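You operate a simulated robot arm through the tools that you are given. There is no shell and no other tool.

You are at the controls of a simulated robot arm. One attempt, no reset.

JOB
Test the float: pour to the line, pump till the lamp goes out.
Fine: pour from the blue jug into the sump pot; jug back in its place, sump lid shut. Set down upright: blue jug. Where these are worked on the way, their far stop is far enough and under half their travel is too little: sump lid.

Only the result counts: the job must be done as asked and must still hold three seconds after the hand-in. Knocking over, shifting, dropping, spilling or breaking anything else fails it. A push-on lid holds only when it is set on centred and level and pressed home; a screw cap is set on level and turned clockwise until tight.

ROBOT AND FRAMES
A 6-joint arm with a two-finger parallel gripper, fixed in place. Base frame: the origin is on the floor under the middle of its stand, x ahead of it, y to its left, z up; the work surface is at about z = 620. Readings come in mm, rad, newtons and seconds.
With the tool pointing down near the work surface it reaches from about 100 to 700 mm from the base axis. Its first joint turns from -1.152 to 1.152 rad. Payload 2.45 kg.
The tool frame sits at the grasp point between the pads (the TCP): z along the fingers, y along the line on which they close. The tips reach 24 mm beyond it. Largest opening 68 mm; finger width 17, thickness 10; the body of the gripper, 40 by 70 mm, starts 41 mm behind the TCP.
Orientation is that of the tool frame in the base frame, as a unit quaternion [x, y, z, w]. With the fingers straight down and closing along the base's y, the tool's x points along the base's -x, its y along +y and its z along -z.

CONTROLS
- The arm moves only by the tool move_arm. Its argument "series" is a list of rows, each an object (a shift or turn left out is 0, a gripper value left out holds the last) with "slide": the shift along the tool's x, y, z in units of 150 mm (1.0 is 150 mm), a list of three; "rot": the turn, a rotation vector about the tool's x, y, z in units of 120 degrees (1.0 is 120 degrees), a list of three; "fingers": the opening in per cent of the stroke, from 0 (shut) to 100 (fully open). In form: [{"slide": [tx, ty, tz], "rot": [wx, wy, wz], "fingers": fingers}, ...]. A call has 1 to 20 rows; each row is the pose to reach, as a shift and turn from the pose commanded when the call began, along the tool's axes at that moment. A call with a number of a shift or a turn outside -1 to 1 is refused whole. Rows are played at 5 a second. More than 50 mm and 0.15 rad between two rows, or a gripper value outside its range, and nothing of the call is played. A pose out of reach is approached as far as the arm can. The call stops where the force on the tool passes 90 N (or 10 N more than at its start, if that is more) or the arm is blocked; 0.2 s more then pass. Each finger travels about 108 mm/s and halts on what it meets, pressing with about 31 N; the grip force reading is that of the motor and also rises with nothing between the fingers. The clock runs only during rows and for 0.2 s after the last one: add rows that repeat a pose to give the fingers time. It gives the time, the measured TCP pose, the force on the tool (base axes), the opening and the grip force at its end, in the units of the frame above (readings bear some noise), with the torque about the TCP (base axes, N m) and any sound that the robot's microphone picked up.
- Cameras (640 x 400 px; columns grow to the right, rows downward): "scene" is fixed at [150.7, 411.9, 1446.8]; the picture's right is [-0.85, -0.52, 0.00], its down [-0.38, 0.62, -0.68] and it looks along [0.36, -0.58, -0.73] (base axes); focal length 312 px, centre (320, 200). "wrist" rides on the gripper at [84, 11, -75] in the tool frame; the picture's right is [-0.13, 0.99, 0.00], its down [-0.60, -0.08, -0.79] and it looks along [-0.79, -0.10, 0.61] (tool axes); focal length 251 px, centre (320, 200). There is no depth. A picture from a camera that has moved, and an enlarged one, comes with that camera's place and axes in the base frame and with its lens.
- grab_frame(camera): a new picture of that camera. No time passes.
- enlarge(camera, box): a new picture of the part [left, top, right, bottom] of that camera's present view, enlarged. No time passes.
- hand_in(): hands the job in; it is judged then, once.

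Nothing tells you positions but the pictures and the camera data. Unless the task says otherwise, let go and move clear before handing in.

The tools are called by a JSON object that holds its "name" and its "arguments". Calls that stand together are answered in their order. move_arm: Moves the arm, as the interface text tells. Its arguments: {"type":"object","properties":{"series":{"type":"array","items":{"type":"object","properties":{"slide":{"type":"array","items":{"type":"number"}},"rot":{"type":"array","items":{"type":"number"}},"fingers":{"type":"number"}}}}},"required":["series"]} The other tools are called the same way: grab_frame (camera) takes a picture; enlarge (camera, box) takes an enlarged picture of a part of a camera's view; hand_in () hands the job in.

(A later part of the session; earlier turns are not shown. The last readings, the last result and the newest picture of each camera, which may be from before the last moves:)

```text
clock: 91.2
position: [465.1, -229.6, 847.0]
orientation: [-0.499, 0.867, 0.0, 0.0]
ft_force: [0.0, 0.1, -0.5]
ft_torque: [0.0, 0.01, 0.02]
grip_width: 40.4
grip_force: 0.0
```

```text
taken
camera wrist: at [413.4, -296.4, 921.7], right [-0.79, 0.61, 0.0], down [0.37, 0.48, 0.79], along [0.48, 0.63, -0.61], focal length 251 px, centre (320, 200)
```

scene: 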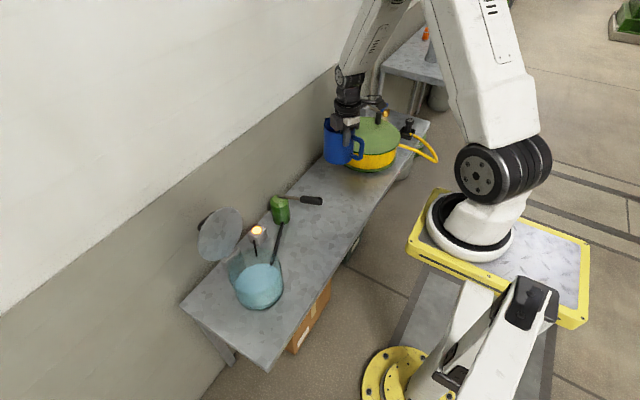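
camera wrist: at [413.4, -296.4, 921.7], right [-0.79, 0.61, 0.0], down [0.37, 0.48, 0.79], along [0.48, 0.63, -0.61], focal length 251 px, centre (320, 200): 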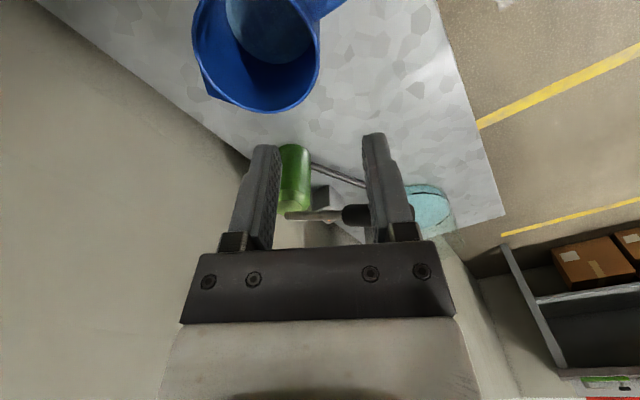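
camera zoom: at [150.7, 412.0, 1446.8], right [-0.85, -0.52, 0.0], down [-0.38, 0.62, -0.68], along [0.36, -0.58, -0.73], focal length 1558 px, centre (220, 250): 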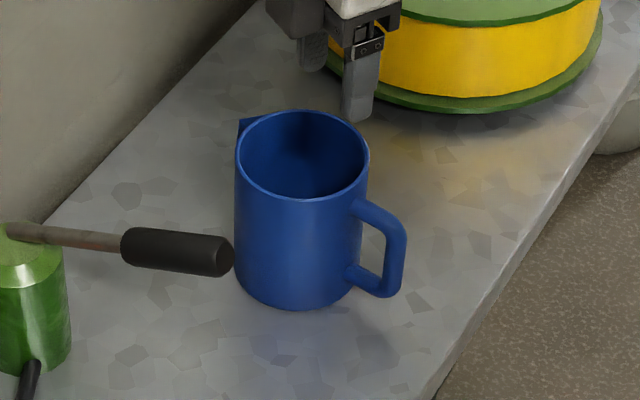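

The jug is back where it was. Next the pump: moving to view its lever from the front.

{"name": "move_arm", "arguments": {"series": [{"slide": [-0.03, 0.1, -0.1], "rot": [0, 0, 0.05]}, {"slide": [-0.06, 0.21, -0.22], "rot": [0, 0, 0.1]}, {"slide": [-0.09, 0.32, -0.22], "rot": [0, 0, 0.16]}, {"slide": [-0.13, 0.43, -0.22], "rot": [0, 0, 0.22]}, {"slide": [-0.16, 0.54, -0.22], "rot": [0, 0, 0.28]}, {"slide": [-0.19, 0.65, -0.22], "rot": [0, 0, 0.34]}, {"slide": [-0.23, 0.76, -0.22], "rot": [0, 0, 0.4]}, {"slide": [-0.26, 0.87, -0.22], "rot": [0, 0, 0.45]}, {"slide": [-0.292, 0.979, -0.22], "rot": [0, 0, 0.499]}, {"slide": [-0.292, 0.979, -0.22], "rot": [0, 0, 0.499], "fingers": 100}, {"slide": [-0.292, 0.979, -0.22], "rot": [0, 0, 0.499], "fingers": 100}]}}

{"name": "grab_frame", "arguments": {"camera": "wrist"}}

{"name": "enlarge", "arguments": {"camera": "scene", "box": [250, 180, 340, 250]}}

```text
clock: 93.6
position: [360.6, -118.9, 878.5]
orientation: [0.001, 1.0, 0.0, 0.001]
ft_force: [0.2, 0.3, 1.8]
ft_torque: [0.0, 0.01, -0.01]
grip_width: 68.1
grip_force: 0.0
```

```text
taken
camera wrist: at [276.2, -106.9, 953.6], right [0.13, 0.99, 0.0], down [0.6, -0.08, 0.79], along [0.79, -0.1, -0.61], focal length 251 px, centre (320, 200)
```

wrist: 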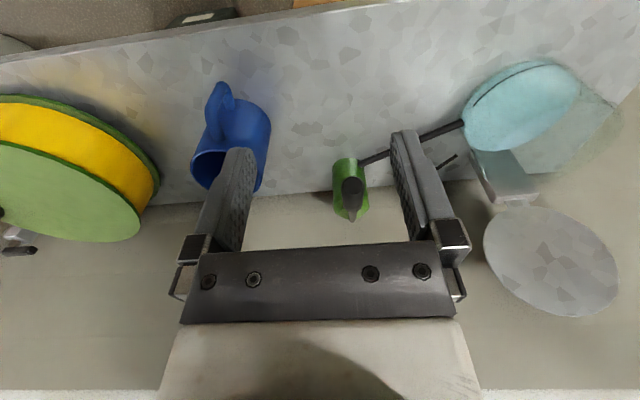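

```text
5.71 times, centred on (295, 215) of scene
camera zoom: at [150.7, 412.0, 1446.8], right [-0.85, -0.52, 0.0], down [-0.38, 0.62, -0.68], along [0.36, -0.58, -0.73], focal length 1781 px, centre (463, 114)
```

zoom: 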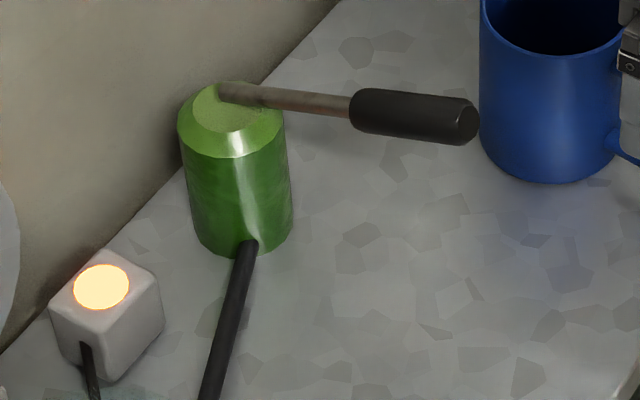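

Zooming onto the lever from the wrist camera.

{"name": "enlarge", "arguments": {"camera": "wrist", "box": [310, 140, 390, 235]}}

```text
4.21 times, centred on (350, 188) of wrist
camera zoom: at [276.2, -106.9, 953.6], right [0.13, 0.99, 0.0], down [0.6, -0.08, 0.79], along [0.79, -0.1, -0.61], focal length 1059 px, centre (194, 253)
```

zoom: 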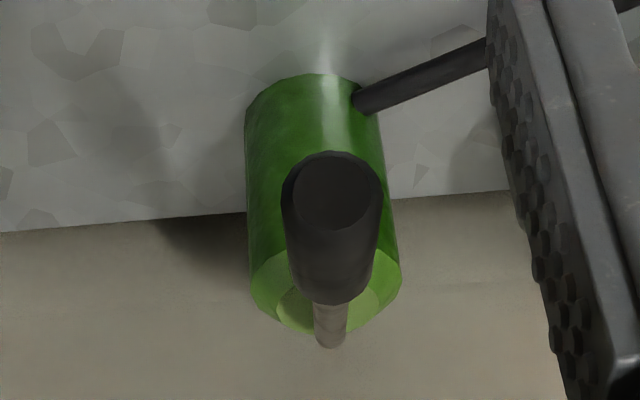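

The lever grip runs from (464,−97,796) to (533,−98,774), pivoting near (622,−98,734). I move above the grip's middle with the fingers open.

{"name": "move_arm", "arguments": {"series": [{"slide": [-0.2, 0.04, 0.0]}, {"slide": [-0.45, 0.08, 0.0]}, {"slide": [-0.7, 0.12, 0.05]}, {"slide": [-0.916, 0.143, 0.12]}, {"slide": [-0.916, 0.143, 0.19]}, {"slide": [-0.916, 0.143, 0.19]}]}}

{"name": "grab_frame", "arguments": {"camera": "wrist"}}

{"name": "enlarge", "arguments": {"camera": "scene", "box": [240, 150, 360, 260]}}

```text
clock: 95.0
position: [497.4, -95.5, 850.1]
orientation: [0.0, 1.0, 0.0, 0.0]
ft_force: [0.4, 0.1, 0.0]
ft_torque: [0.02, -0.03, 0.02]
grip_width: 68.4
grip_force: 0.0
```

```text
taken
camera wrist: at [412.4, -85.1, 924.7], right [0.13, 0.99, 0.0], down [0.6, -0.08, 0.79], along [0.79, -0.1, -0.61], focal length 251 px, centre (320, 200)
```

wrist: 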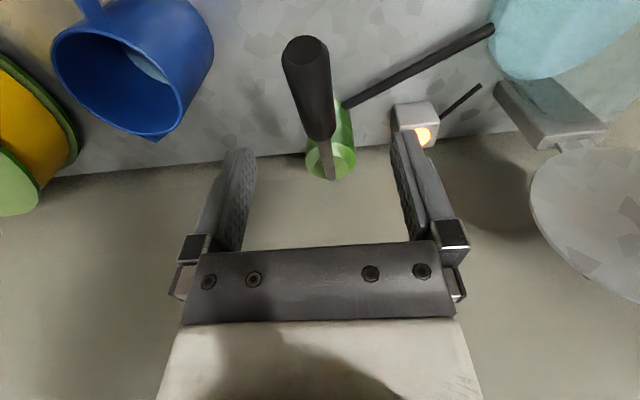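

```text
3.64 times, centred on (300, 205) of scene
camera zoom: at [150.7, 412.0, 1446.8], right [-0.85, -0.52, 0.0], down [-0.38, 0.62, -0.68], along [0.36, -0.58, -0.73], focal length 1133 px, centre (393, 182)
```

zoom: 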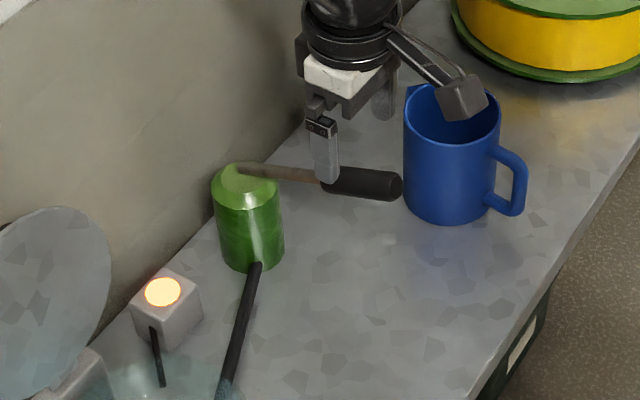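

The lever lies between the open fingers. Descending onto the grip and closing.

{"name": "move_arm", "arguments": {"series": [{"slide": [0, -0.015, 0.15]}, {"slide": [0, -0.015, 0.3]}, {"slide": [0, -0.015, 0.44]}, {"slide": [0, -0.015, 0.44]}, {"slide": [0, -0.015, 0.44], "fingers": 60}, {"slide": [0, -0.015, 0.44], "fingers": 30}, {"slide": [0, -0.015, 0.44], "fingers": 0}, {"slide": [0, -0.015, 0.44], "fingers": 0}]}}

{"name": "grab_frame", "arguments": {"camera": "wrist"}}

{"name": "enlarge", "arguments": {"camera": "scene", "box": [240, 150, 360, 260]}}

```text
clock: 96.8
position: [497.8, -99.4, 783.3]
orientation: [0.0, 1.0, 0.0, 0.001]
ft_force: [-1.4, -22.4, -7.2]
ft_torque: [0.07, 0.04, 0.28]
grip_width: 23.3
grip_force: 40.0
```

```text
taken
camera wrist: at [413.3, -88.5, 858.8], right [0.13, 0.99, 0.0], down [0.6, -0.08, 0.79], along [0.79, -0.1, -0.61], focal length 251 px, centre (320, 200)
```

wrist: 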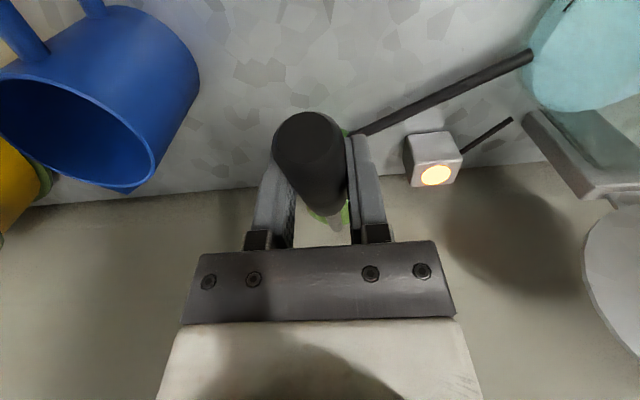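

```text
3.64 times, centred on (300, 205) of scene
camera zoom: at [150.8, 411.4, 1447.0], right [-0.85, -0.52, 0.0], down [-0.38, 0.62, -0.68], along [0.36, -0.58, -0.73], focal length 1133 px, centre (393, 182)
```

zoom: 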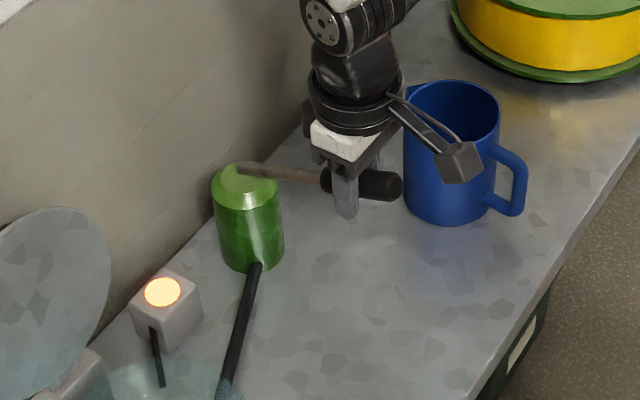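

The grip is held (23 mm), with a little side force that I'll relieve by shifting 1.5 mm. First part of the down-stroke.

{"name": "move_arm", "arguments": {"series": [{"slide": [0, -0.01, 0]}, {"slide": [0.017, -0.01, 0.047]}, {"slide": [0.033, -0.01, 0.095]}, {"slide": [0.045, -0.01, 0.14]}, {"slide": [0.054, -0.01, 0.185]}, {"slide": [0.054, -0.01, 0.185]}]}}

{"name": "enlarge", "arguments": {"camera": "scene", "box": [240, 150, 360, 260]}}

```text
clock: 98.2
position: [489.2, -100.4, 756.3]
orientation: [0.0, 1.0, 0.001, 0.0]
ft_force: [2.6, 0.0, 6.7]
ft_torque: [-0.28, -0.6, 0.03]
grip_width: 23.1
grip_force: 39.3
```

```text
3.64 times, centred on (300, 205) of scene
camera zoom: at [150.7, 412.0, 1446.8], right [-0.85, -0.52, 0.0], down [-0.38, 0.62, -0.68], along [0.36, -0.58, -0.73], focal length 1133 px, centre (393, 182)
```

zoom: 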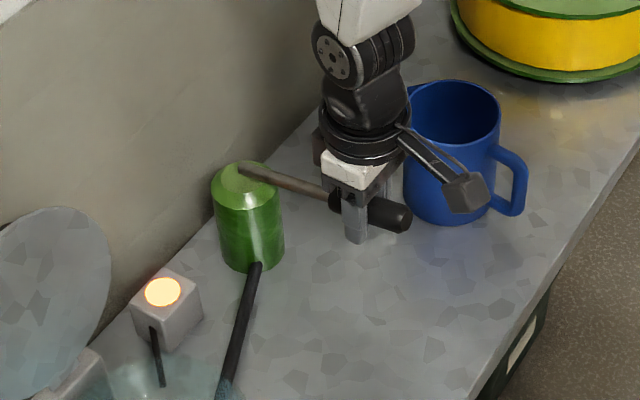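

The lever follows with little force. Continuing down.

{"name": "move_arm", "arguments": {"series": [{"slide": [0.007, 0, 0.05]}, {"slide": [0.011, 0, 0.1]}, {"slide": [0.013, 0, 0.155]}, {"slide": [0.01, 0, 0.21]}, {"slide": [0.006, 0, 0.26]}, {"slide": [0.0, 0, 0.311]}, {"slide": [0.0, 0, 0.311]}]}}

{"name": "enlarge", "arguments": {"camera": "scene", "box": [210, 180, 330, 320]}}

```text
clock: 99.8
position: [489.8, -99.5, 710.4]
orientation: [0.001, 1.0, 0.0, 0.001]
ft_force: [-12.6, 32.9, 63.0]
ft_torque: [0.37, 0.22, -0.34]
grip_width: 23.1
grip_force: 39.3
```

```text
2.86 times, centred on (270, 250) of scene
camera zoom: at [149.5, 412.8, 1446.7], right [-0.85, -0.52, 0.0], down [-0.38, 0.62, -0.68], along [0.36, -0.58, -0.73], focal length 890 px, centre (463, 57)
```

zoom: 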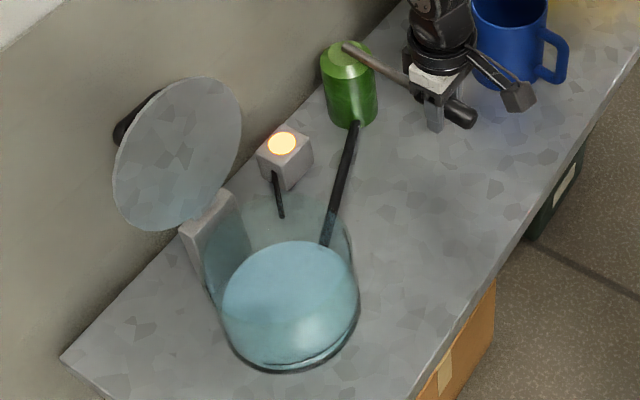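

Lower stop reached (force 63 N), lamp still on. Up-stroke back to the top.

{"name": "move_arm", "arguments": {"series": [{"slide": [0.008, 0, -0.05]}, {"slide": [0.013, 0, -0.155]}, {"slide": [0.008, 0, -0.235]}, {"slide": [0.0, 0, -0.311]}, {"slide": [-0.021, 0, -0.401]}, {"slide": [-0.054, 0, -0.496]}, {"slide": [-0.054, 0, -0.496]}]}}

{"name": "enlarge", "arguments": {"camera": "scene", "box": [210, 180, 330, 320]}}

{"name": "enlarge", "arguments": {"camera": "scene", "box": [240, 255, 290, 285]}}

```text
clock: 101.4
position: [497.2, -100.7, 782.8]
orientation: [0.0, 1.0, 0.0, -0.002]
ft_force: [-2.0, 10.7, -30.8]
ft_torque: [0.24, 0.03, 0.6]
grip_width: 23.0
grip_force: 39.5
```

```text
2.86 times, centred on (270, 250) of scene
camera zoom: at [151.2, 412.0, 1446.8], right [-0.85, -0.52, 0.0], down [-0.38, 0.62, -0.68], along [0.36, -0.58, -0.73], focal length 890 px, centre (463, 57)
```

zoom: 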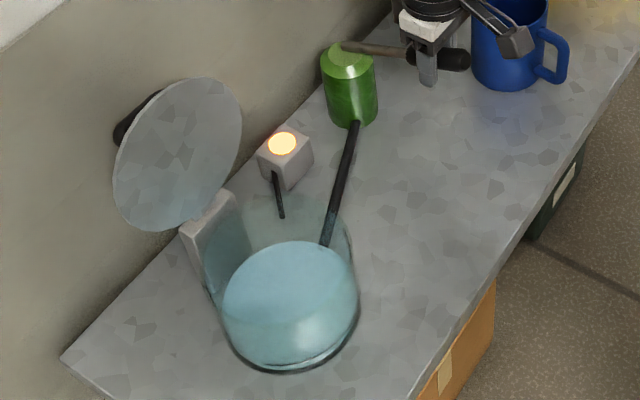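

```text
12.80 times, centred on (265, 270) of scene
camera zoom: at [151.2, 412.0, 1446.8], right [-0.85, -0.52, 0.0], down [-0.38, 0.62, -0.68], along [0.36, -0.58, -0.73], focal length 3989 px, centre (1024, -696)
```

zoom: 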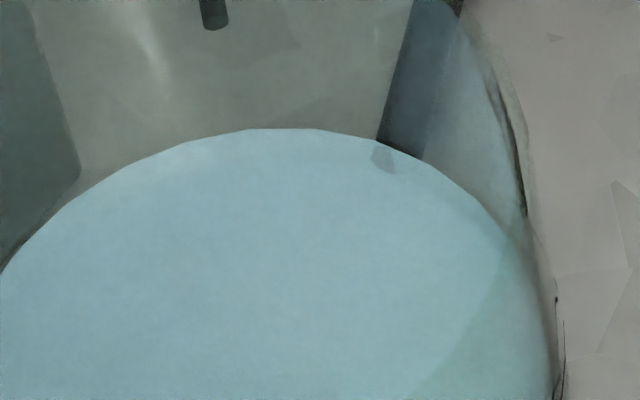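

One full stroke lowered the level by about 4–5 mm; lamp still on. Second down-stroke.

{"name": "move_arm", "arguments": {"series": [{"slide": [0.033, 0, 0.095]}, {"slide": [0.054, 0, 0.185]}, {"slide": [0.063, 0, 0.265]}, {"slide": [0.067, 0, 0.34]}, {"slide": [0.063, 0, 0.42]}, {"slide": [0.056, 0, 0.478]}, {"slide": [0.056, 0, 0.478]}]}}

{"name": "enlarge", "arguments": {"camera": "scene", "box": [210, 180, 330, 320]}}

{"name": "enlarge", "arguments": {"camera": "scene", "box": [240, 255, 290, 285]}}

```text
clock: 103.0
position: [489.5, -100.6, 712.1]
orientation: [-0.001, 1.0, -0.001, 0.001]
ft_force: [0.9, 27.5, 7.8]
ft_torque: [0.02, -0.23, -0.17]
grip_width: 23.0
grip_force: 39.5
```

```text
2.86 times, centred on (270, 250) of scene
camera zoom: at [150.6, 412.5, 1446.7], right [-0.85, -0.52, 0.0], down [-0.38, 0.62, -0.68], along [0.36, -0.58, -0.73], focal length 890 px, centre (463, 57)
```

zoom: 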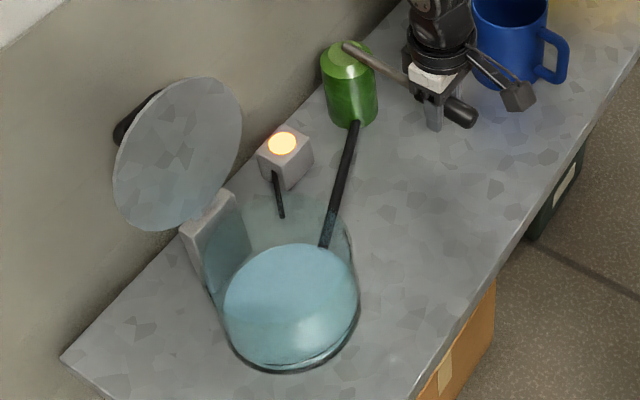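

```text
12.80 times, centred on (265, 270) of scene
camera zoom: at [150.6, 412.5, 1446.7], right [-0.85, -0.52, 0.0], down [-0.38, 0.62, -0.68], along [0.36, -0.58, -0.73], focal length 3989 px, centre (1024, -696)
```

zoom: 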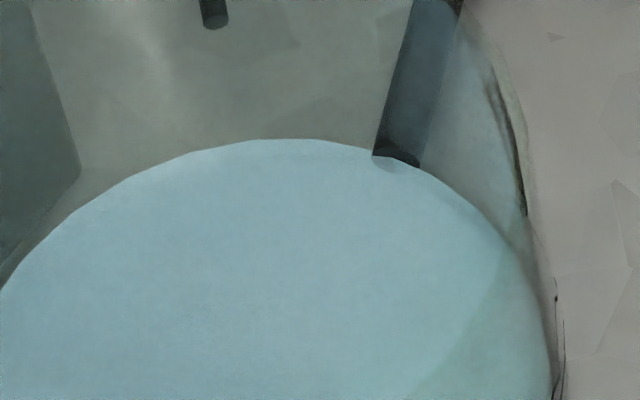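

Pumping happens on the down-stroke; lamp still lit with roughly 6 mm left. Up again, then a careful partial stroke.

{"name": "move_arm", "arguments": {"series": [{"slide": [0.008, 0, -0.05]}, {"slide": [0.011, 0, -0.14]}, {"slide": [0.007, 0, -0.22]}, {"slide": [-0.002, 0, -0.295]}, {"slide": [-0.023, 0, -0.385]}, {"slide": [-0.052, 0, -0.472]}, {"slide": [-0.052, 0, -0.472]}]}}

{"name": "enlarge", "arguments": {"camera": "scene", "box": [210, 180, 330, 320]}}

{"name": "enlarge", "arguments": {"camera": "scene", "box": [240, 255, 290, 285]}}

```text
clock: 104.6
position: [498.3, -100.7, 780.3]
orientation: [0.001, 1.0, 0.0, 0.001]
ft_force: [27.5, 20.7, -59.3]
ft_torque: [0.14, 0.02, 0.38]
grip_width: 22.8
grip_force: 39.7
```

```text
2.86 times, centred on (270, 250) of scene
camera zoom: at [152.3, 412.2, 1446.6], right [-0.85, -0.52, 0.0], down [-0.38, 0.62, -0.68], along [0.36, -0.58, -0.73], focal length 890 px, centre (463, 57)
```

zoom: 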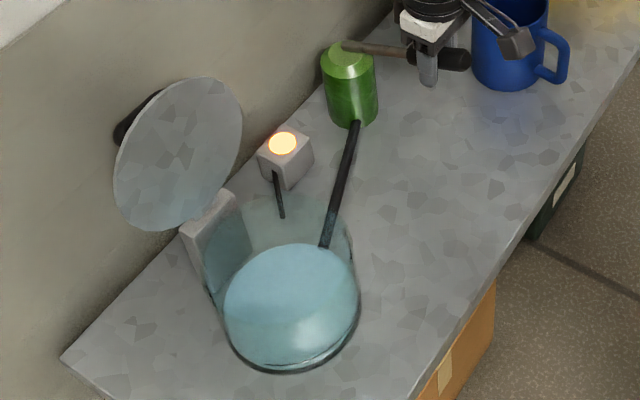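

```text
12.80 times, centred on (265, 270) of scene
camera zoom: at [152.3, 412.2, 1446.6], right [-0.85, -0.52, 0.0], down [-0.38, 0.62, -0.68], along [0.36, -0.58, -0.73], focal length 3989 px, centre (1024, -696)
```

zoom: 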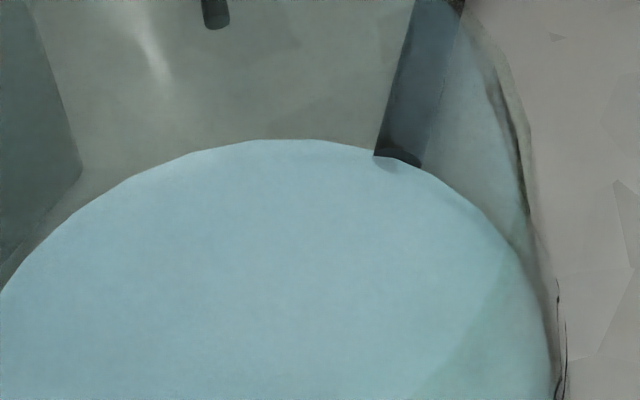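

Level unchanged by the up-stroke. Third down-stroke in quarters, checking the lamp each time.

{"name": "move_arm", "arguments": {"series": [{"slide": [0.02, 0, 0.06]}, {"slide": [0.04, 0, 0.131]}, {"slide": [0.04, 0, 0.131]}]}}

{"name": "enlarge", "arguments": {"camera": "scene", "box": [210, 180, 330, 320]}}

```text
clock: 105.4
position: [491.7, -99.8, 764.2]
orientation: [0.0, 1.0, 0.0, 0.0]
ft_force: [5.3, 27.5, 9.0]
ft_torque: [0.4, -1.05, 0.2]
grip_width: 23.3
grip_force: 39.5
```

```text
2.86 times, centred on (270, 250) of scene
camera zoom: at [150.7, 412.6, 1446.7], right [-0.85, -0.52, 0.0], down [-0.38, 0.62, -0.68], along [0.36, -0.58, -0.73], focal length 890 px, centre (463, 57)
```

zoom: 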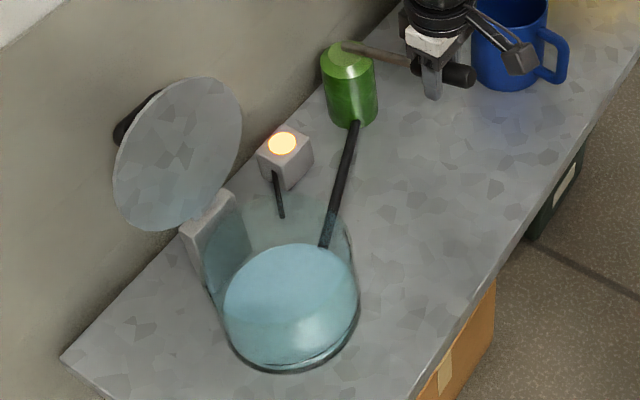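

{"name": "move_arm", "arguments": {"series": [{"slide": [0.01, 0, 0.06]}, {"slide": [0.019, 0, 0.123]}, {"slide": [0.019, 0, 0.123]}]}}

{"name": "enlarge", "arguments": {"camera": "scene", "box": [210, 180, 330, 320]}}

{"name": "enlarge", "arguments": {"camera": "scene", "box": [240, 255, 290, 285]}}

```text
clock: 106.2
position: [488.3, -100.3, 743.7]
orientation: [0.0, 1.0, 0.0, -0.001]
ft_force: [-0.5, 26.6, 5.6]
ft_torque: [-0.14, -0.42, -0.1]
grip_width: 23.1
grip_force: 40.0
```

```text
2.86 times, centred on (270, 250) of scene
camera zoom: at [150.6, 412.5, 1446.7], right [-0.85, -0.52, 0.0], down [-0.38, 0.62, -0.68], along [0.36, -0.58, -0.73], focal length 890 px, centre (463, 57)
```

zoom: 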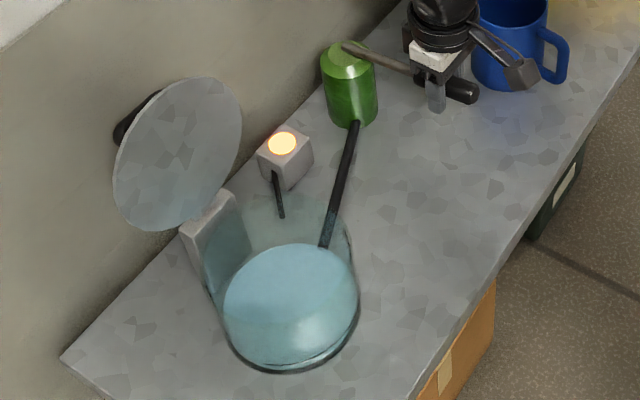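

```text
12.80 times, centred on (265, 270) of scene
camera zoom: at [150.6, 412.5, 1446.7], right [-0.85, -0.52, 0.0], down [-0.38, 0.62, -0.68], along [0.36, -0.58, -0.73], focal length 3989 px, centre (1024, -696)
```

zoom: 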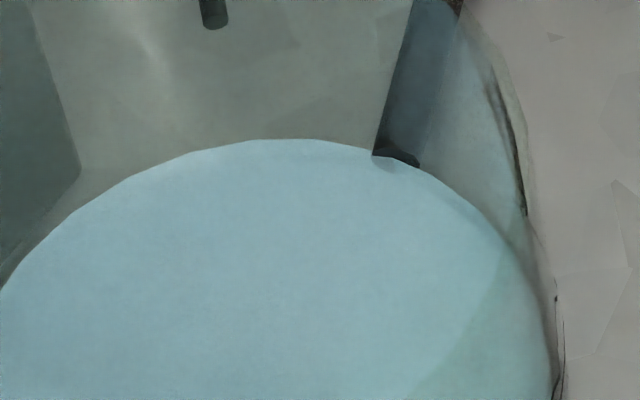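

Half way down nothing changes yet, so water moves near the end of the stroke. Going on in steps.

{"name": "move_arm", "arguments": {"series": [{"slide": [0.003, 0, 0.06]}, {"slide": [0.003, 0, 0.11]}, {"slide": [0.003, 0, 0.11]}]}}

{"name": "enlarge", "arguments": {"camera": "scene", "box": [210, 180, 330, 320]}}

{"name": "enlarge", "arguments": {"camera": "scene", "box": [240, 255, 290, 285]}}

```text
clock: 107.0
position: [486.4, -100.4, 728.9]
orientation: [-0.001, 1.0, 0.0, 0.0]
ft_force: [-2.3, 26.4, 6.9]
ft_torque: [0.06, -0.39, 0.39]
grip_width: 23.0
grip_force: 38.9
```

```text
2.86 times, centred on (270, 250) of scene
camera zoom: at [150.6, 412.5, 1446.7], right [-0.85, -0.52, 0.0], down [-0.38, 0.62, -0.68], along [0.36, -0.58, -0.73], focal length 890 px, centre (463, 57)
```

zoom: 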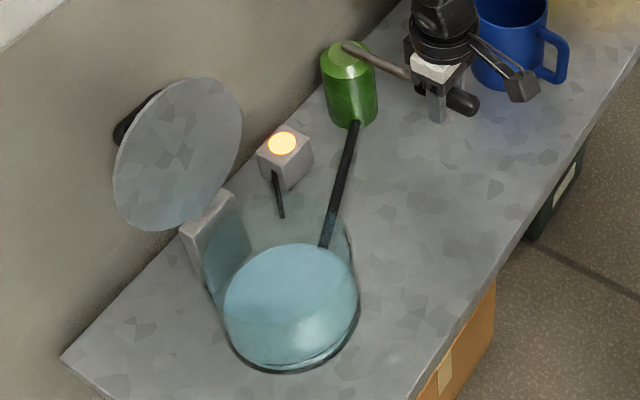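

```text
12.80 times, centred on (265, 270) of scene
camera zoom: at [150.6, 412.5, 1446.7], right [-0.85, -0.52, 0.0], down [-0.38, 0.62, -0.68], along [0.36, -0.58, -0.73], focal length 3989 px, centre (1024, -696)
```

zoom: 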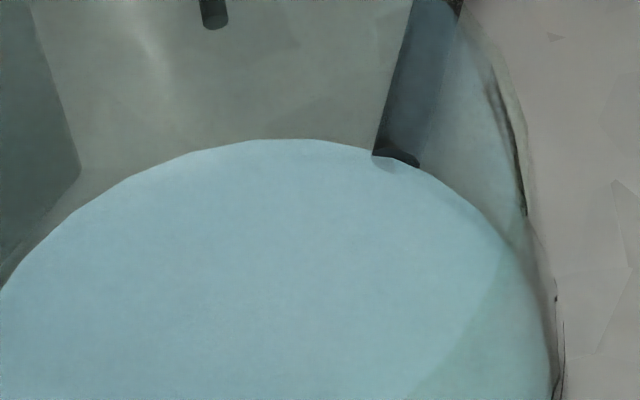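

Still unchanged; finishing the stroke down to the stop.

{"name": "move_arm", "arguments": {"series": [{"slide": [-0.003, 0, 0.05]}, {"slide": [-0.007, 0, 0.1]}, {"slide": [-0.01, 0, 0.115]}, {"slide": [-0.01, 0, 0.115]}]}}

{"name": "enlarge", "arguments": {"camera": "scene", "box": [210, 180, 330, 320]}}

{"name": "enlarge", "arguments": {"camera": "scene", "box": [240, 255, 290, 285]}}

```text
clock: 108.0
position: [487.9, -99.8, 711.5]
orientation: [0.001, 1.0, 0.0, 0.0]
ft_force: [-7.7, 18.0, 5.8]
ft_torque: [-0.05, -0.36, 0.62]
grip_width: 23.1
grip_force: 39.6
```

```text
2.86 times, centred on (270, 250) of scene
camera zoom: at [150.5, 412.3, 1446.8], right [-0.85, -0.52, 0.0], down [-0.38, 0.62, -0.68], along [0.36, -0.58, -0.73], focal length 890 px, centre (463, 57)
```

zoom: 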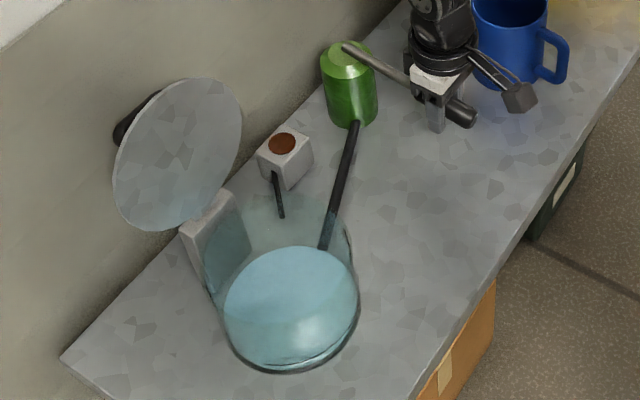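

```text
12.80 times, centred on (265, 270) of scene
camera zoom: at [150.5, 412.3, 1446.8], right [-0.85, -0.52, 0.0], down [-0.38, 0.62, -0.68], along [0.36, -0.58, -0.73], focal length 3989 px, centre (1024, -696)
```

zoom: 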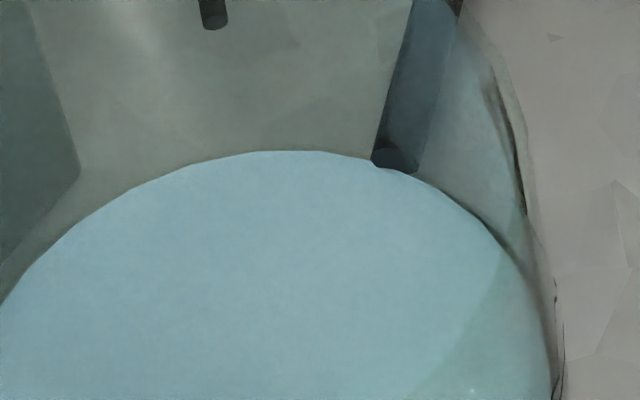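

The lamp has gone out after the third stroke. I raise the lever gently back to its initial upper position (the up-stroke moves no water).

{"name": "move_arm", "arguments": {"series": [{"slide": [0.003, 0, -0.07]}, {"slide": [0.003, 0, -0.15]}, {"slide": [-0.003, 0, -0.23]}, {"slide": [-0.013, 0, -0.305]}, {"slide": [-0.028, 0, -0.38]}, {"slide": [-0.043, 0, -0.44]}, {"slide": [-0.043, 0, -0.44]}]}}

{"name": "enlarge", "arguments": {"camera": "scene", "box": [210, 160, 360, 320]}}

```text
clock: 109.6
position: [496.7, -100.3, 775.6]
orientation: [0.0, 1.0, 0.001, 0.0]
ft_force: [-6.4, 35.1, 0.2]
ft_torque: [-0.24, 0.36, -0.18]
grip_width: 22.9
grip_force: 39.3
```

```text
2.50 times, centred on (285, 240) of scene
camera zoom: at [150.6, 412.7, 1446.6], right [-0.85, -0.52, 0.0], down [-0.38, 0.62, -0.68], along [0.36, -0.58, -0.73], focal length 779 px, centre (408, 100)
```

zoom: 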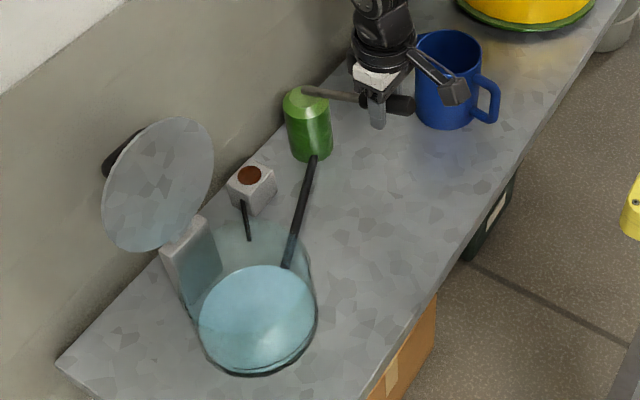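

Lamp stays off. Releasing the lever and rising clear.

{"name": "move_arm", "arguments": {"series": [{"slide": [0, 0.01, 0]}, {"slide": [0, 0.01, 0], "fingers": 50}, {"slide": [0, 0.01, 0], "fingers": 100}, {"slide": [0, 0.01, 0], "fingers": 100}, {"slide": [0, 0.01, -0.2], "fingers": 100}, {"slide": [0, 0.01, -0.45], "fingers": 100}, {"slide": [0, 0.01, -0.7], "fingers": 100}, {"slide": [0, 0.01, -0.9], "fingers": 100}, {"slide": [0, 0.01, -0.9], "fingers": 100}]}}

{"name": "enlarge", "arguments": {"camera": "scene", "box": [210, 160, 360, 320]}}

```text
clock: 111.6
position: [496.3, -99.1, 913.5]
orientation: [0.0, 1.0, 0.0, 0.0]
ft_force: [-0.1, 0.0, 0.3]
ft_torque: [0.01, 0.03, 0.01]
grip_width: 68.1
grip_force: 0.1
```

```text
2.50 times, centred on (285, 240) of scene
camera zoom: at [150.7, 412.0, 1446.8], right [-0.85, -0.52, 0.0], down [-0.38, 0.62, -0.68], along [0.36, -0.58, -0.73], focal length 779 px, centre (408, 100)
```

zoom: 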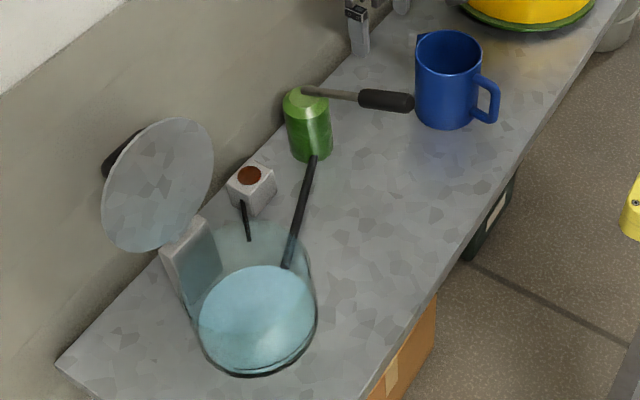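

Lever stays up and the lamp is off. Now the lid must be closed; I take pictures to locate the wall and the lid handle precisely.

{"name": "grab_frame", "arguments": {"camera": "wrist"}}

{"name": "grab_frame", "arguments": {"camera": "scene"}}

{"name": "enlarge", "arguments": {"camera": "scene", "box": [180, 190, 300, 280]}}

```text
taken
camera wrist: at [412.5, -87.0, 988.9], right [0.13, 0.99, 0.0], down [0.6, -0.08, 0.79], along [0.79, -0.1, -0.61], focal length 251 px, centre (320, 200)
```

wrist: 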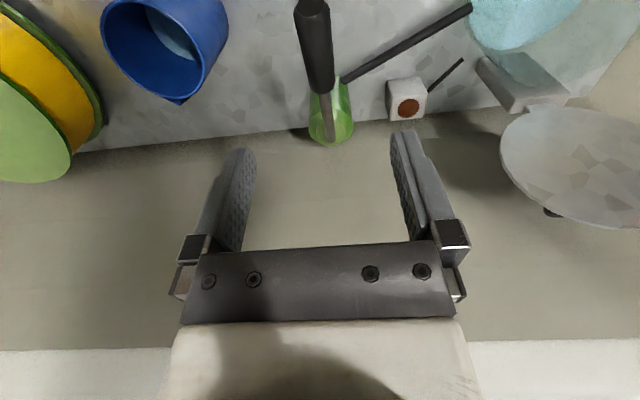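

```text
taken
```

scene: 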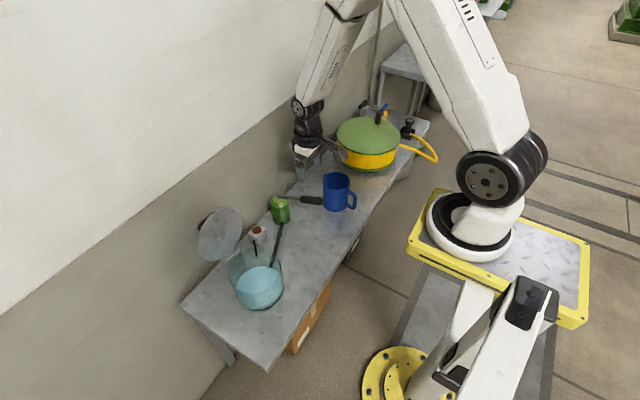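

```text
4.44 times, centred on (240, 235) of scene
camera zoom: at [150.7, 412.0, 1446.8], right [-0.85, -0.52, 0.0], down [-0.38, 0.62, -0.68], along [0.36, -0.58, -0.73], focal length 1385 px, centre (676, 44)
```

zoom: 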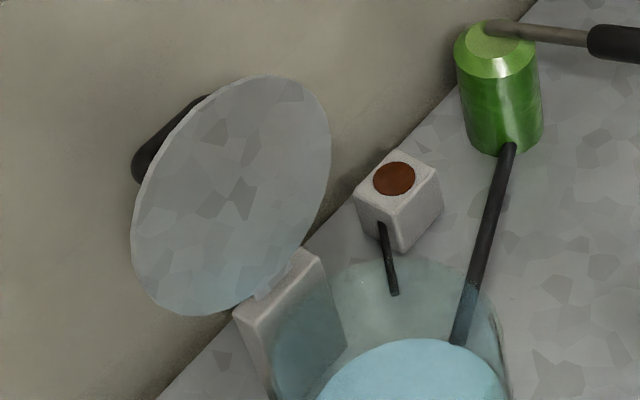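

Measuring the paint line on the wall more exactly to get the wall distance.

{"name": "enlarge", "arguments": {"camera": "scene", "box": [100, 130, 260, 250]}}

```text
3.33 times, centred on (180, 190) of scene
camera zoom: at [150.7, 412.0, 1446.8], right [-0.85, -0.52, 0.0], down [-0.38, 0.62, -0.68], along [0.36, -0.58, -0.73], focal length 1039 px, centre (787, 233)
```

zoom: 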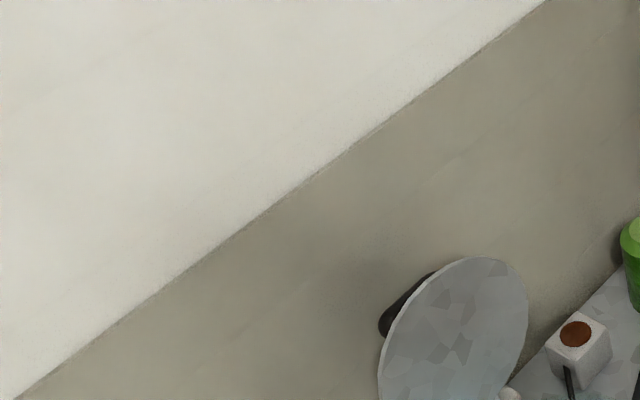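

The wall is at x≈699, leaving just enough room behind the lid handle for a vertical gripper. I turn the gripper back to closing along x while moving toward the lid.

{"name": "move_arm", "arguments": {"series": [{"slide": [-0.03, 0.07, -0.1], "rot": [0, 0, -0.06]}, {"slide": [-0.07, 0.14, -0.2], "rot": [0, 0, -0.12]}, {"slide": [-0.1, 0.21, -0.247], "rot": [0, 0, -0.18]}, {"slide": [-0.13, 0.28, -0.247], "rot": [0, 0, -0.24]}, {"slide": [-0.16, 0.35, -0.247], "rot": [0, 0, -0.3]}, {"slide": [-0.2, 0.43, -0.247], "rot": [0, 0, -0.36]}, {"slide": [-0.23, 0.5, -0.247], "rot": [0, 0, -0.42]}, {"slide": [-0.26, 0.57, -0.247], "rot": [0, 0, -0.48]}, {"slide": [-0.3, 0.64, -0.247], "rot": [0, 0, -0.54]}, {"slide": [-0.33, 0.72, -0.247], "rot": [0, 0, -0.6]}, {"slide": [-0.37, 0.8, -0.247], "rot": [0, 0, -0.66]}, {"slide": [-0.4, 0.87, -0.247], "rot": [0, 0, -0.71]}, {"slide": [-0.427, 0.927, -0.247], "rot": [0, 0, -0.75]}, {"slide": [-0.427, 0.927, -0.247], "rot": [0, 0, -0.75]}]}}

{"name": "grab_frame", "arguments": {"camera": "wrist"}}

```text
clock: 114.6
position: [561.1, 40.0, 949.3]
orientation: [-0.707, 0.707, 0.0, 0.0]
ft_force: [-0.4, 0.7, -0.3]
ft_torque: [0.01, -0.06, -0.01]
grip_width: 68.1
grip_force: 0.0
```

```text
taken
camera wrist: at [549.3, -43.9, 1024.7], right [-0.99, 0.13, 0.0], down [0.08, 0.6, 0.79], along [0.1, 0.79, -0.61], focal length 251 px, centre (320, 200)
```

wrist: 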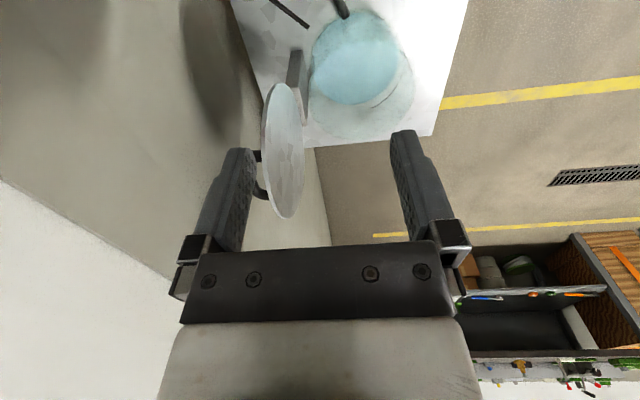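

Moving over behind the lid to see the handle bar from above.

{"name": "move_arm", "arguments": {"series": [{"slide": [-0.1, -0.13, 0.0]}, {"slide": [-0.2, -0.26, 0.0]}, {"slide": [-0.3, -0.4, 0.0]}, {"slide": [-0.4, -0.527, 0.0], "fingers": 27}, {"slide": [-0.4, -0.527, 0.0], "fingers": 27}]}}

{"name": "grab_frame", "arguments": {"camera": "wrist"}}

{"name": "enlarge", "arguments": {"camera": "wrist", "box": [240, 0, 400, 200]}}

```text
clock: 115.8
position: [639.9, 100.6, 948.9]
orientation: [-0.706, 0.708, 0.0, 0.0]
ft_force: [0.1, -1.2, 0.4]
ft_torque: [0.0, 0.0, -0.03]
grip_width: 18.2
grip_force: 0.0
```

```text
taken
camera wrist: at [627.9, 16.2, 1024.1], right [-0.99, 0.13, 0.0], down [0.08, 0.6, 0.79], along [0.1, 0.79, -0.61], focal length 251 px, centre (320, 200)
```

wrist: 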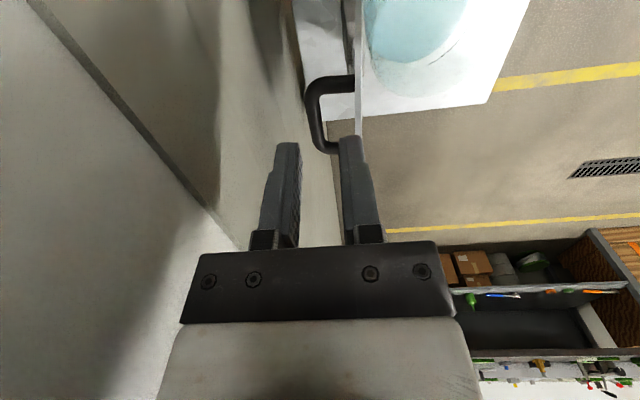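

```text
2.00 times, centred on (320, 100) of wrist
camera zoom: at [627.9, 16.2, 1024.1], right [-0.99, 0.13, 0.0], down [0.08, 0.6, 0.79], along [0.1, 0.79, -0.61], focal length 503 px, centre (320, 400)
```

zoom: 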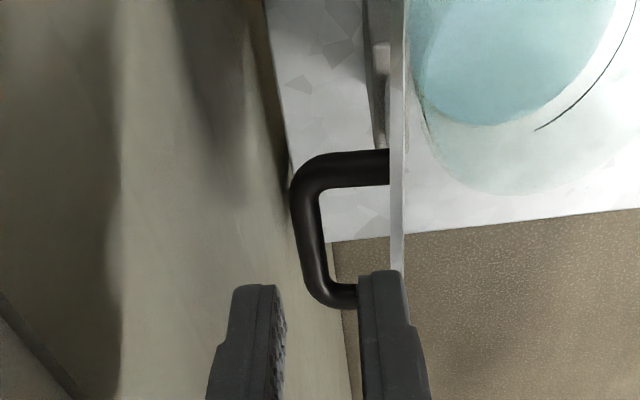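

The bar is at about (648,147,835), its gap to the lid plate ≈28 mm. I set the opening to ~24 mm, move above it and descend partway.

{"name": "move_arm", "arguments": {"series": [{"slide": [-0.15, -0.03, 0.0], "fingers": 35}, {"slide": [-0.303, -0.057, 0.0], "fingers": 35}, {"slide": [-0.303, -0.057, 0.15], "fingers": 35}, {"slide": [-0.303, -0.057, 0.3], "fingers": 35}, {"slide": [-0.303, -0.057, 0.4], "fingers": 35}, {"slide": [-0.303, -0.057, 0.4], "fingers": 35}]}}

{"name": "grab_frame", "arguments": {"camera": "wrist"}}

{"name": "enlarge", "arguments": {"camera": "scene", "box": [180, 150, 300, 280]}}

```text
clock: 117.2
position: [648.7, 145.8, 890.7]
orientation: [0.707, -0.707, 0.0, 0.0]
ft_force: [0.5, 0.3, -0.5]
ft_torque: [0.02, 0.02, 0.01]
grip_width: 23.6
grip_force: 0.0
```

```text
taken
camera wrist: at [637.0, 61.6, 964.1], right [-0.99, 0.13, 0.0], down [0.08, 0.6, 0.79], along [0.1, 0.79, -0.61], focal length 251 px, centre (320, 200)
```

wrist: 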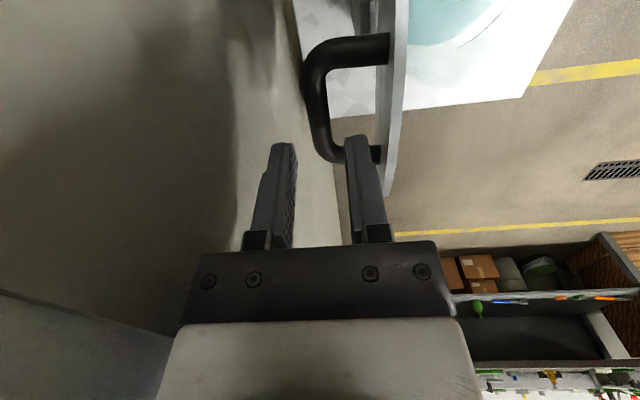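

```text
3.08 times, centred on (240, 215) of scene
camera zoom: at [150.7, 412.0, 1446.8], right [-0.85, -0.52, 0.0], down [-0.38, 0.62, -0.68], along [0.36, -0.58, -0.73], focal length 959 px, centre (566, 154)
```

zoom: 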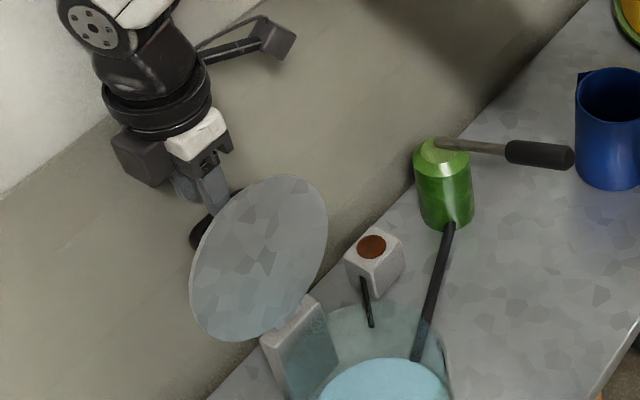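

Bar is centred between the fingers in x. Descending the rest.

{"name": "move_arm", "arguments": {"series": [{"slide": [0, -0.005, 0.1]}, {"slide": [0, -0.005, 0.2]}, {"slide": [0, -0.005, 0.29]}, {"slide": [0, -0.005, 0.29]}]}}

{"name": "grab_frame", "arguments": {"camera": "wrist"}}

{"name": "enlarge", "arguments": {"camera": "scene", "box": [190, 180, 270, 270]}}

```text
clock: 118.2
position: [648.6, 144.0, 845.1]
orientation: [0.708, -0.706, 0.0, -0.001]
ft_force: [-0.5, -1.1, 0.1]
ft_torque: [-0.06, 0.03, -0.04]
grip_width: 23.7
grip_force: 0.1
```

```text
taken
camera wrist: at [636.5, 61.3, 920.6], right [-0.99, 0.13, 0.0], down [0.08, 0.6, 0.79], along [0.1, 0.79, -0.61], focal length 251 px, centre (320, 200)
```

wrist: 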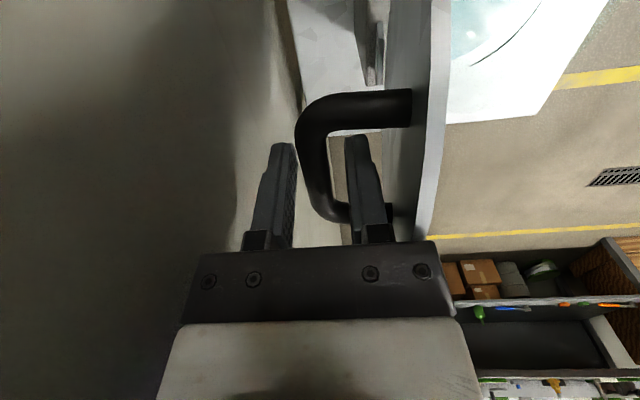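

```text
4.44 times, centred on (230, 225) of scene
camera zoom: at [150.7, 411.9, 1446.8], right [-0.85, -0.52, 0.0], down [-0.38, 0.62, -0.68], along [0.36, -0.58, -0.73], focal length 1385 px, centre (720, 89)
```

zoom: 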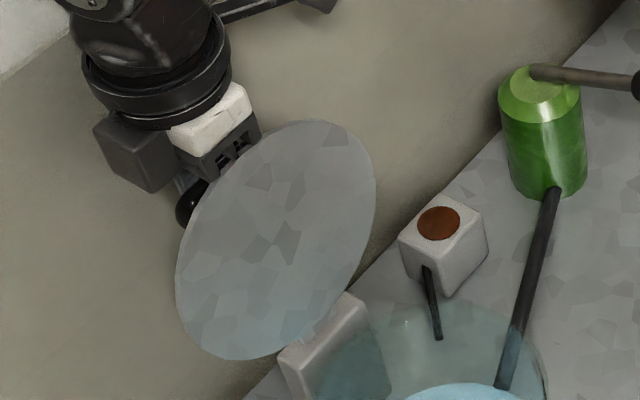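

The bar lies between the two fingers. Closing on it.

{"name": "move_arm", "arguments": {"series": [{"fingers": 15}, {"fingers": 0}, {"fingers": 0}, {"fingers": 0}]}}

{"name": "grab_frame", "arguments": {"camera": "wrist"}}

```text
clock: 119.2
position: [648.6, 145.9, 845.2]
orientation: [0.708, -0.707, 0.001, -0.001]
ft_force: [1.1, 1.7, 1.2]
ft_torque: [0.04, -0.04, 0.03]
grip_width: 11.0
grip_force: 31.9
```

```text
taken
camera wrist: at [636.5, 61.3, 920.7], right [-0.99, 0.13, 0.0], down [0.08, 0.6, 0.79], along [0.1, 0.79, -0.61], focal length 251 px, centre (320, 200)
```

wrist: 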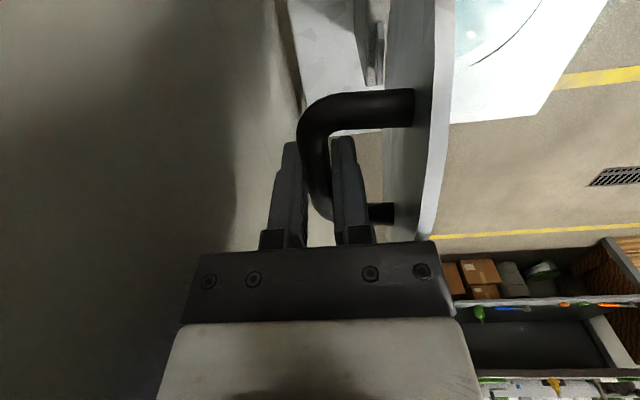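

Bar gripped. Reversing the opening arc, first part over the top.

{"name": "move_arm", "arguments": {"series": [{"slide": [0, 0.04, -0.017]}, {"slide": [0, 0.083, -0.031]}, {"slide": [0, 0.13, -0.042]}, {"slide": [0, 0.179, -0.051]}, {"slide": [0, 0.235, -0.056]}, {"slide": [0, 0.291, -0.059]}, {"slide": [0, 0.291, -0.059]}]}}

{"name": "enlarge", "arguments": {"camera": "scene", "box": [190, 180, 310, 310]}}

```text
clock: 120.8
position: [604.4, 144.3, 854.6]
orientation: [-0.707, 0.708, -0.001, 0.0]
ft_force: [1.3, 2.8, 2.8]
ft_torque: [0.13, -0.06, 0.01]
grip_width: 11.4
grip_force: 31.7
```

```text
3.08 times, centred on (250, 245) of scene
camera zoom: at [150.7, 412.0, 1446.8], right [-0.85, -0.52, 0.0], down [-0.38, 0.62, -0.68], along [0.36, -0.58, -0.73], focal length 959 px, centre (535, 62)
```

zoom: 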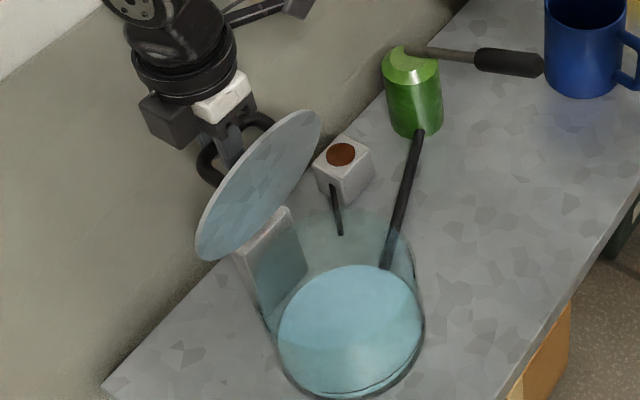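

Low forces. Continuing the closing arc.

{"name": "move_arm", "arguments": {"series": [{"slide": [0, 0.05, 0.002]}, {"slide": [0, 0.098, 0.006]}, {"slide": [0, 0.147, 0.014]}, {"slide": [0, 0.195, 0.024]}, {"slide": [0, 0.242, 0.038]}, {"slide": [0, 0.288, 0.053]}, {"slide": [0, 0.333, 0.072]}, {"slide": [0, 0.377, 0.094]}, {"slide": [0, 0.377, 0.094]}]}}

{"name": "enlarge", "arguments": {"camera": "scene", "box": [190, 180, 310, 310]}}

```text
clock: 122.8
position: [548.0, 144.4, 840.1]
orientation: [-0.707, 0.708, 0.0, 0.0]
ft_force: [3.2, -6.6, -5.2]
ft_torque: [0.14, -0.04, 0.02]
grip_width: 11.2
grip_force: 32.0
```

```text
3.08 times, centred on (250, 245) of scene
camera zoom: at [150.9, 411.8, 1446.9], right [-0.85, -0.52, 0.0], down [-0.38, 0.62, -0.68], along [0.36, -0.58, -0.73], focal length 959 px, centre (535, 62)
```

zoom: 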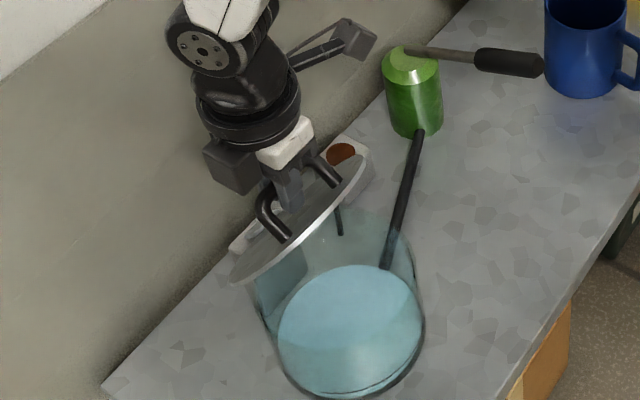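

Half way down with small forces; continuing.

{"name": "move_arm", "arguments": {"series": [{"slide": [0, 0.042, 0.025]}, {"slide": [0, 0.083, 0.051]}, {"slide": [0, 0.122, 0.081]}, {"slide": [0, 0.16, 0.113]}, {"slide": [0, 0.195, 0.147]}, {"slide": [0, 0.229, 0.182]}, {"slide": [0, 0.26, 0.22]}, {"slide": [0, 0.289, 0.26]}, {"slide": [0, 0.289, 0.26]}]}}

{"name": "enlarge", "arguments": {"camera": "scene", "box": [190, 200, 310, 320]}}

```text
clock: 124.8
position: [504.5, 146.2, 800.5]
orientation: [0.708, -0.706, -0.001, 0.0]
ft_force: [-5.0, 1.8, 2.4]
ft_torque: [0.16, -0.04, -0.03]
grip_width: 11.6
grip_force: 31.9
```

```text
3.33 times, centred on (250, 260) of scene
camera zoom: at [150.6, 412.0, 1446.9], right [-0.85, -0.52, 0.0], down [-0.38, 0.62, -0.68], along [0.36, -0.58, -0.73], focal length 1039 px, centre (553, 0)
```

zoom: 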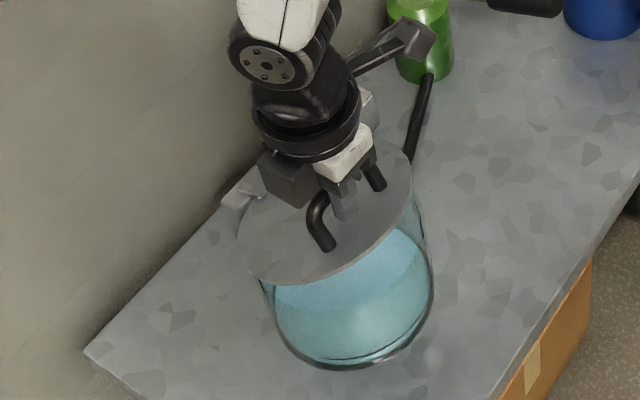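

Nearly closed. Final part of the arc, slowly, with force check.

{"name": "move_arm", "arguments": {"series": [{"slide": [0, 0.022, 0.036]}, {"slide": [0, 0.043, 0.072]}, {"slide": [0, 0.062, 0.11]}, {"slide": [0, 0.079, 0.149]}, {"slide": [0, 0.091, 0.182]}, {"slide": [0, 0.102, 0.215]}, {"slide": [0, 0.11, 0.242]}, {"slide": [0, 0.117, 0.269]}, {"slide": [0, 0.117, 0.269]}]}}

{"name": "enlarge", "arguments": {"camera": "scene", "box": [210, 220, 310, 320]}}

```text
clock: 126.8
position: [485.0, 145.6, 761.3]
orientation: [0.707, -0.707, -0.001, 0.001]
ft_force: [-15.6, -0.1, 5.1]
ft_torque: [-0.05, -0.02, 0.01]
grip_width: 11.4
grip_force: 31.8
```

```text
4.00 times, centred on (260, 270) of scene
camera zoom: at [150.4, 411.9, 1446.9], right [-0.85, -0.52, 0.0], down [-0.38, 0.62, -0.68], along [0.36, -0.58, -0.73], focal length 1247 px, centre (560, -80)
```

zoom: 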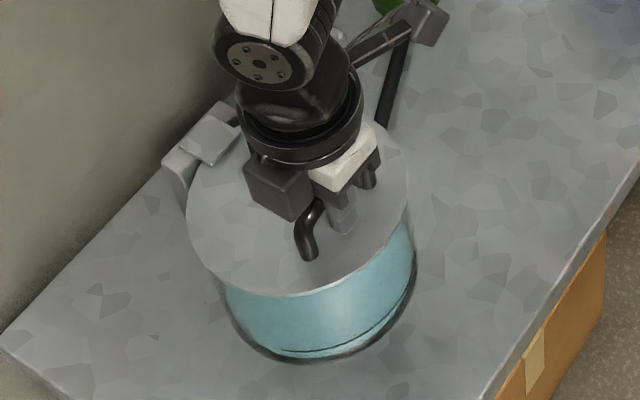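

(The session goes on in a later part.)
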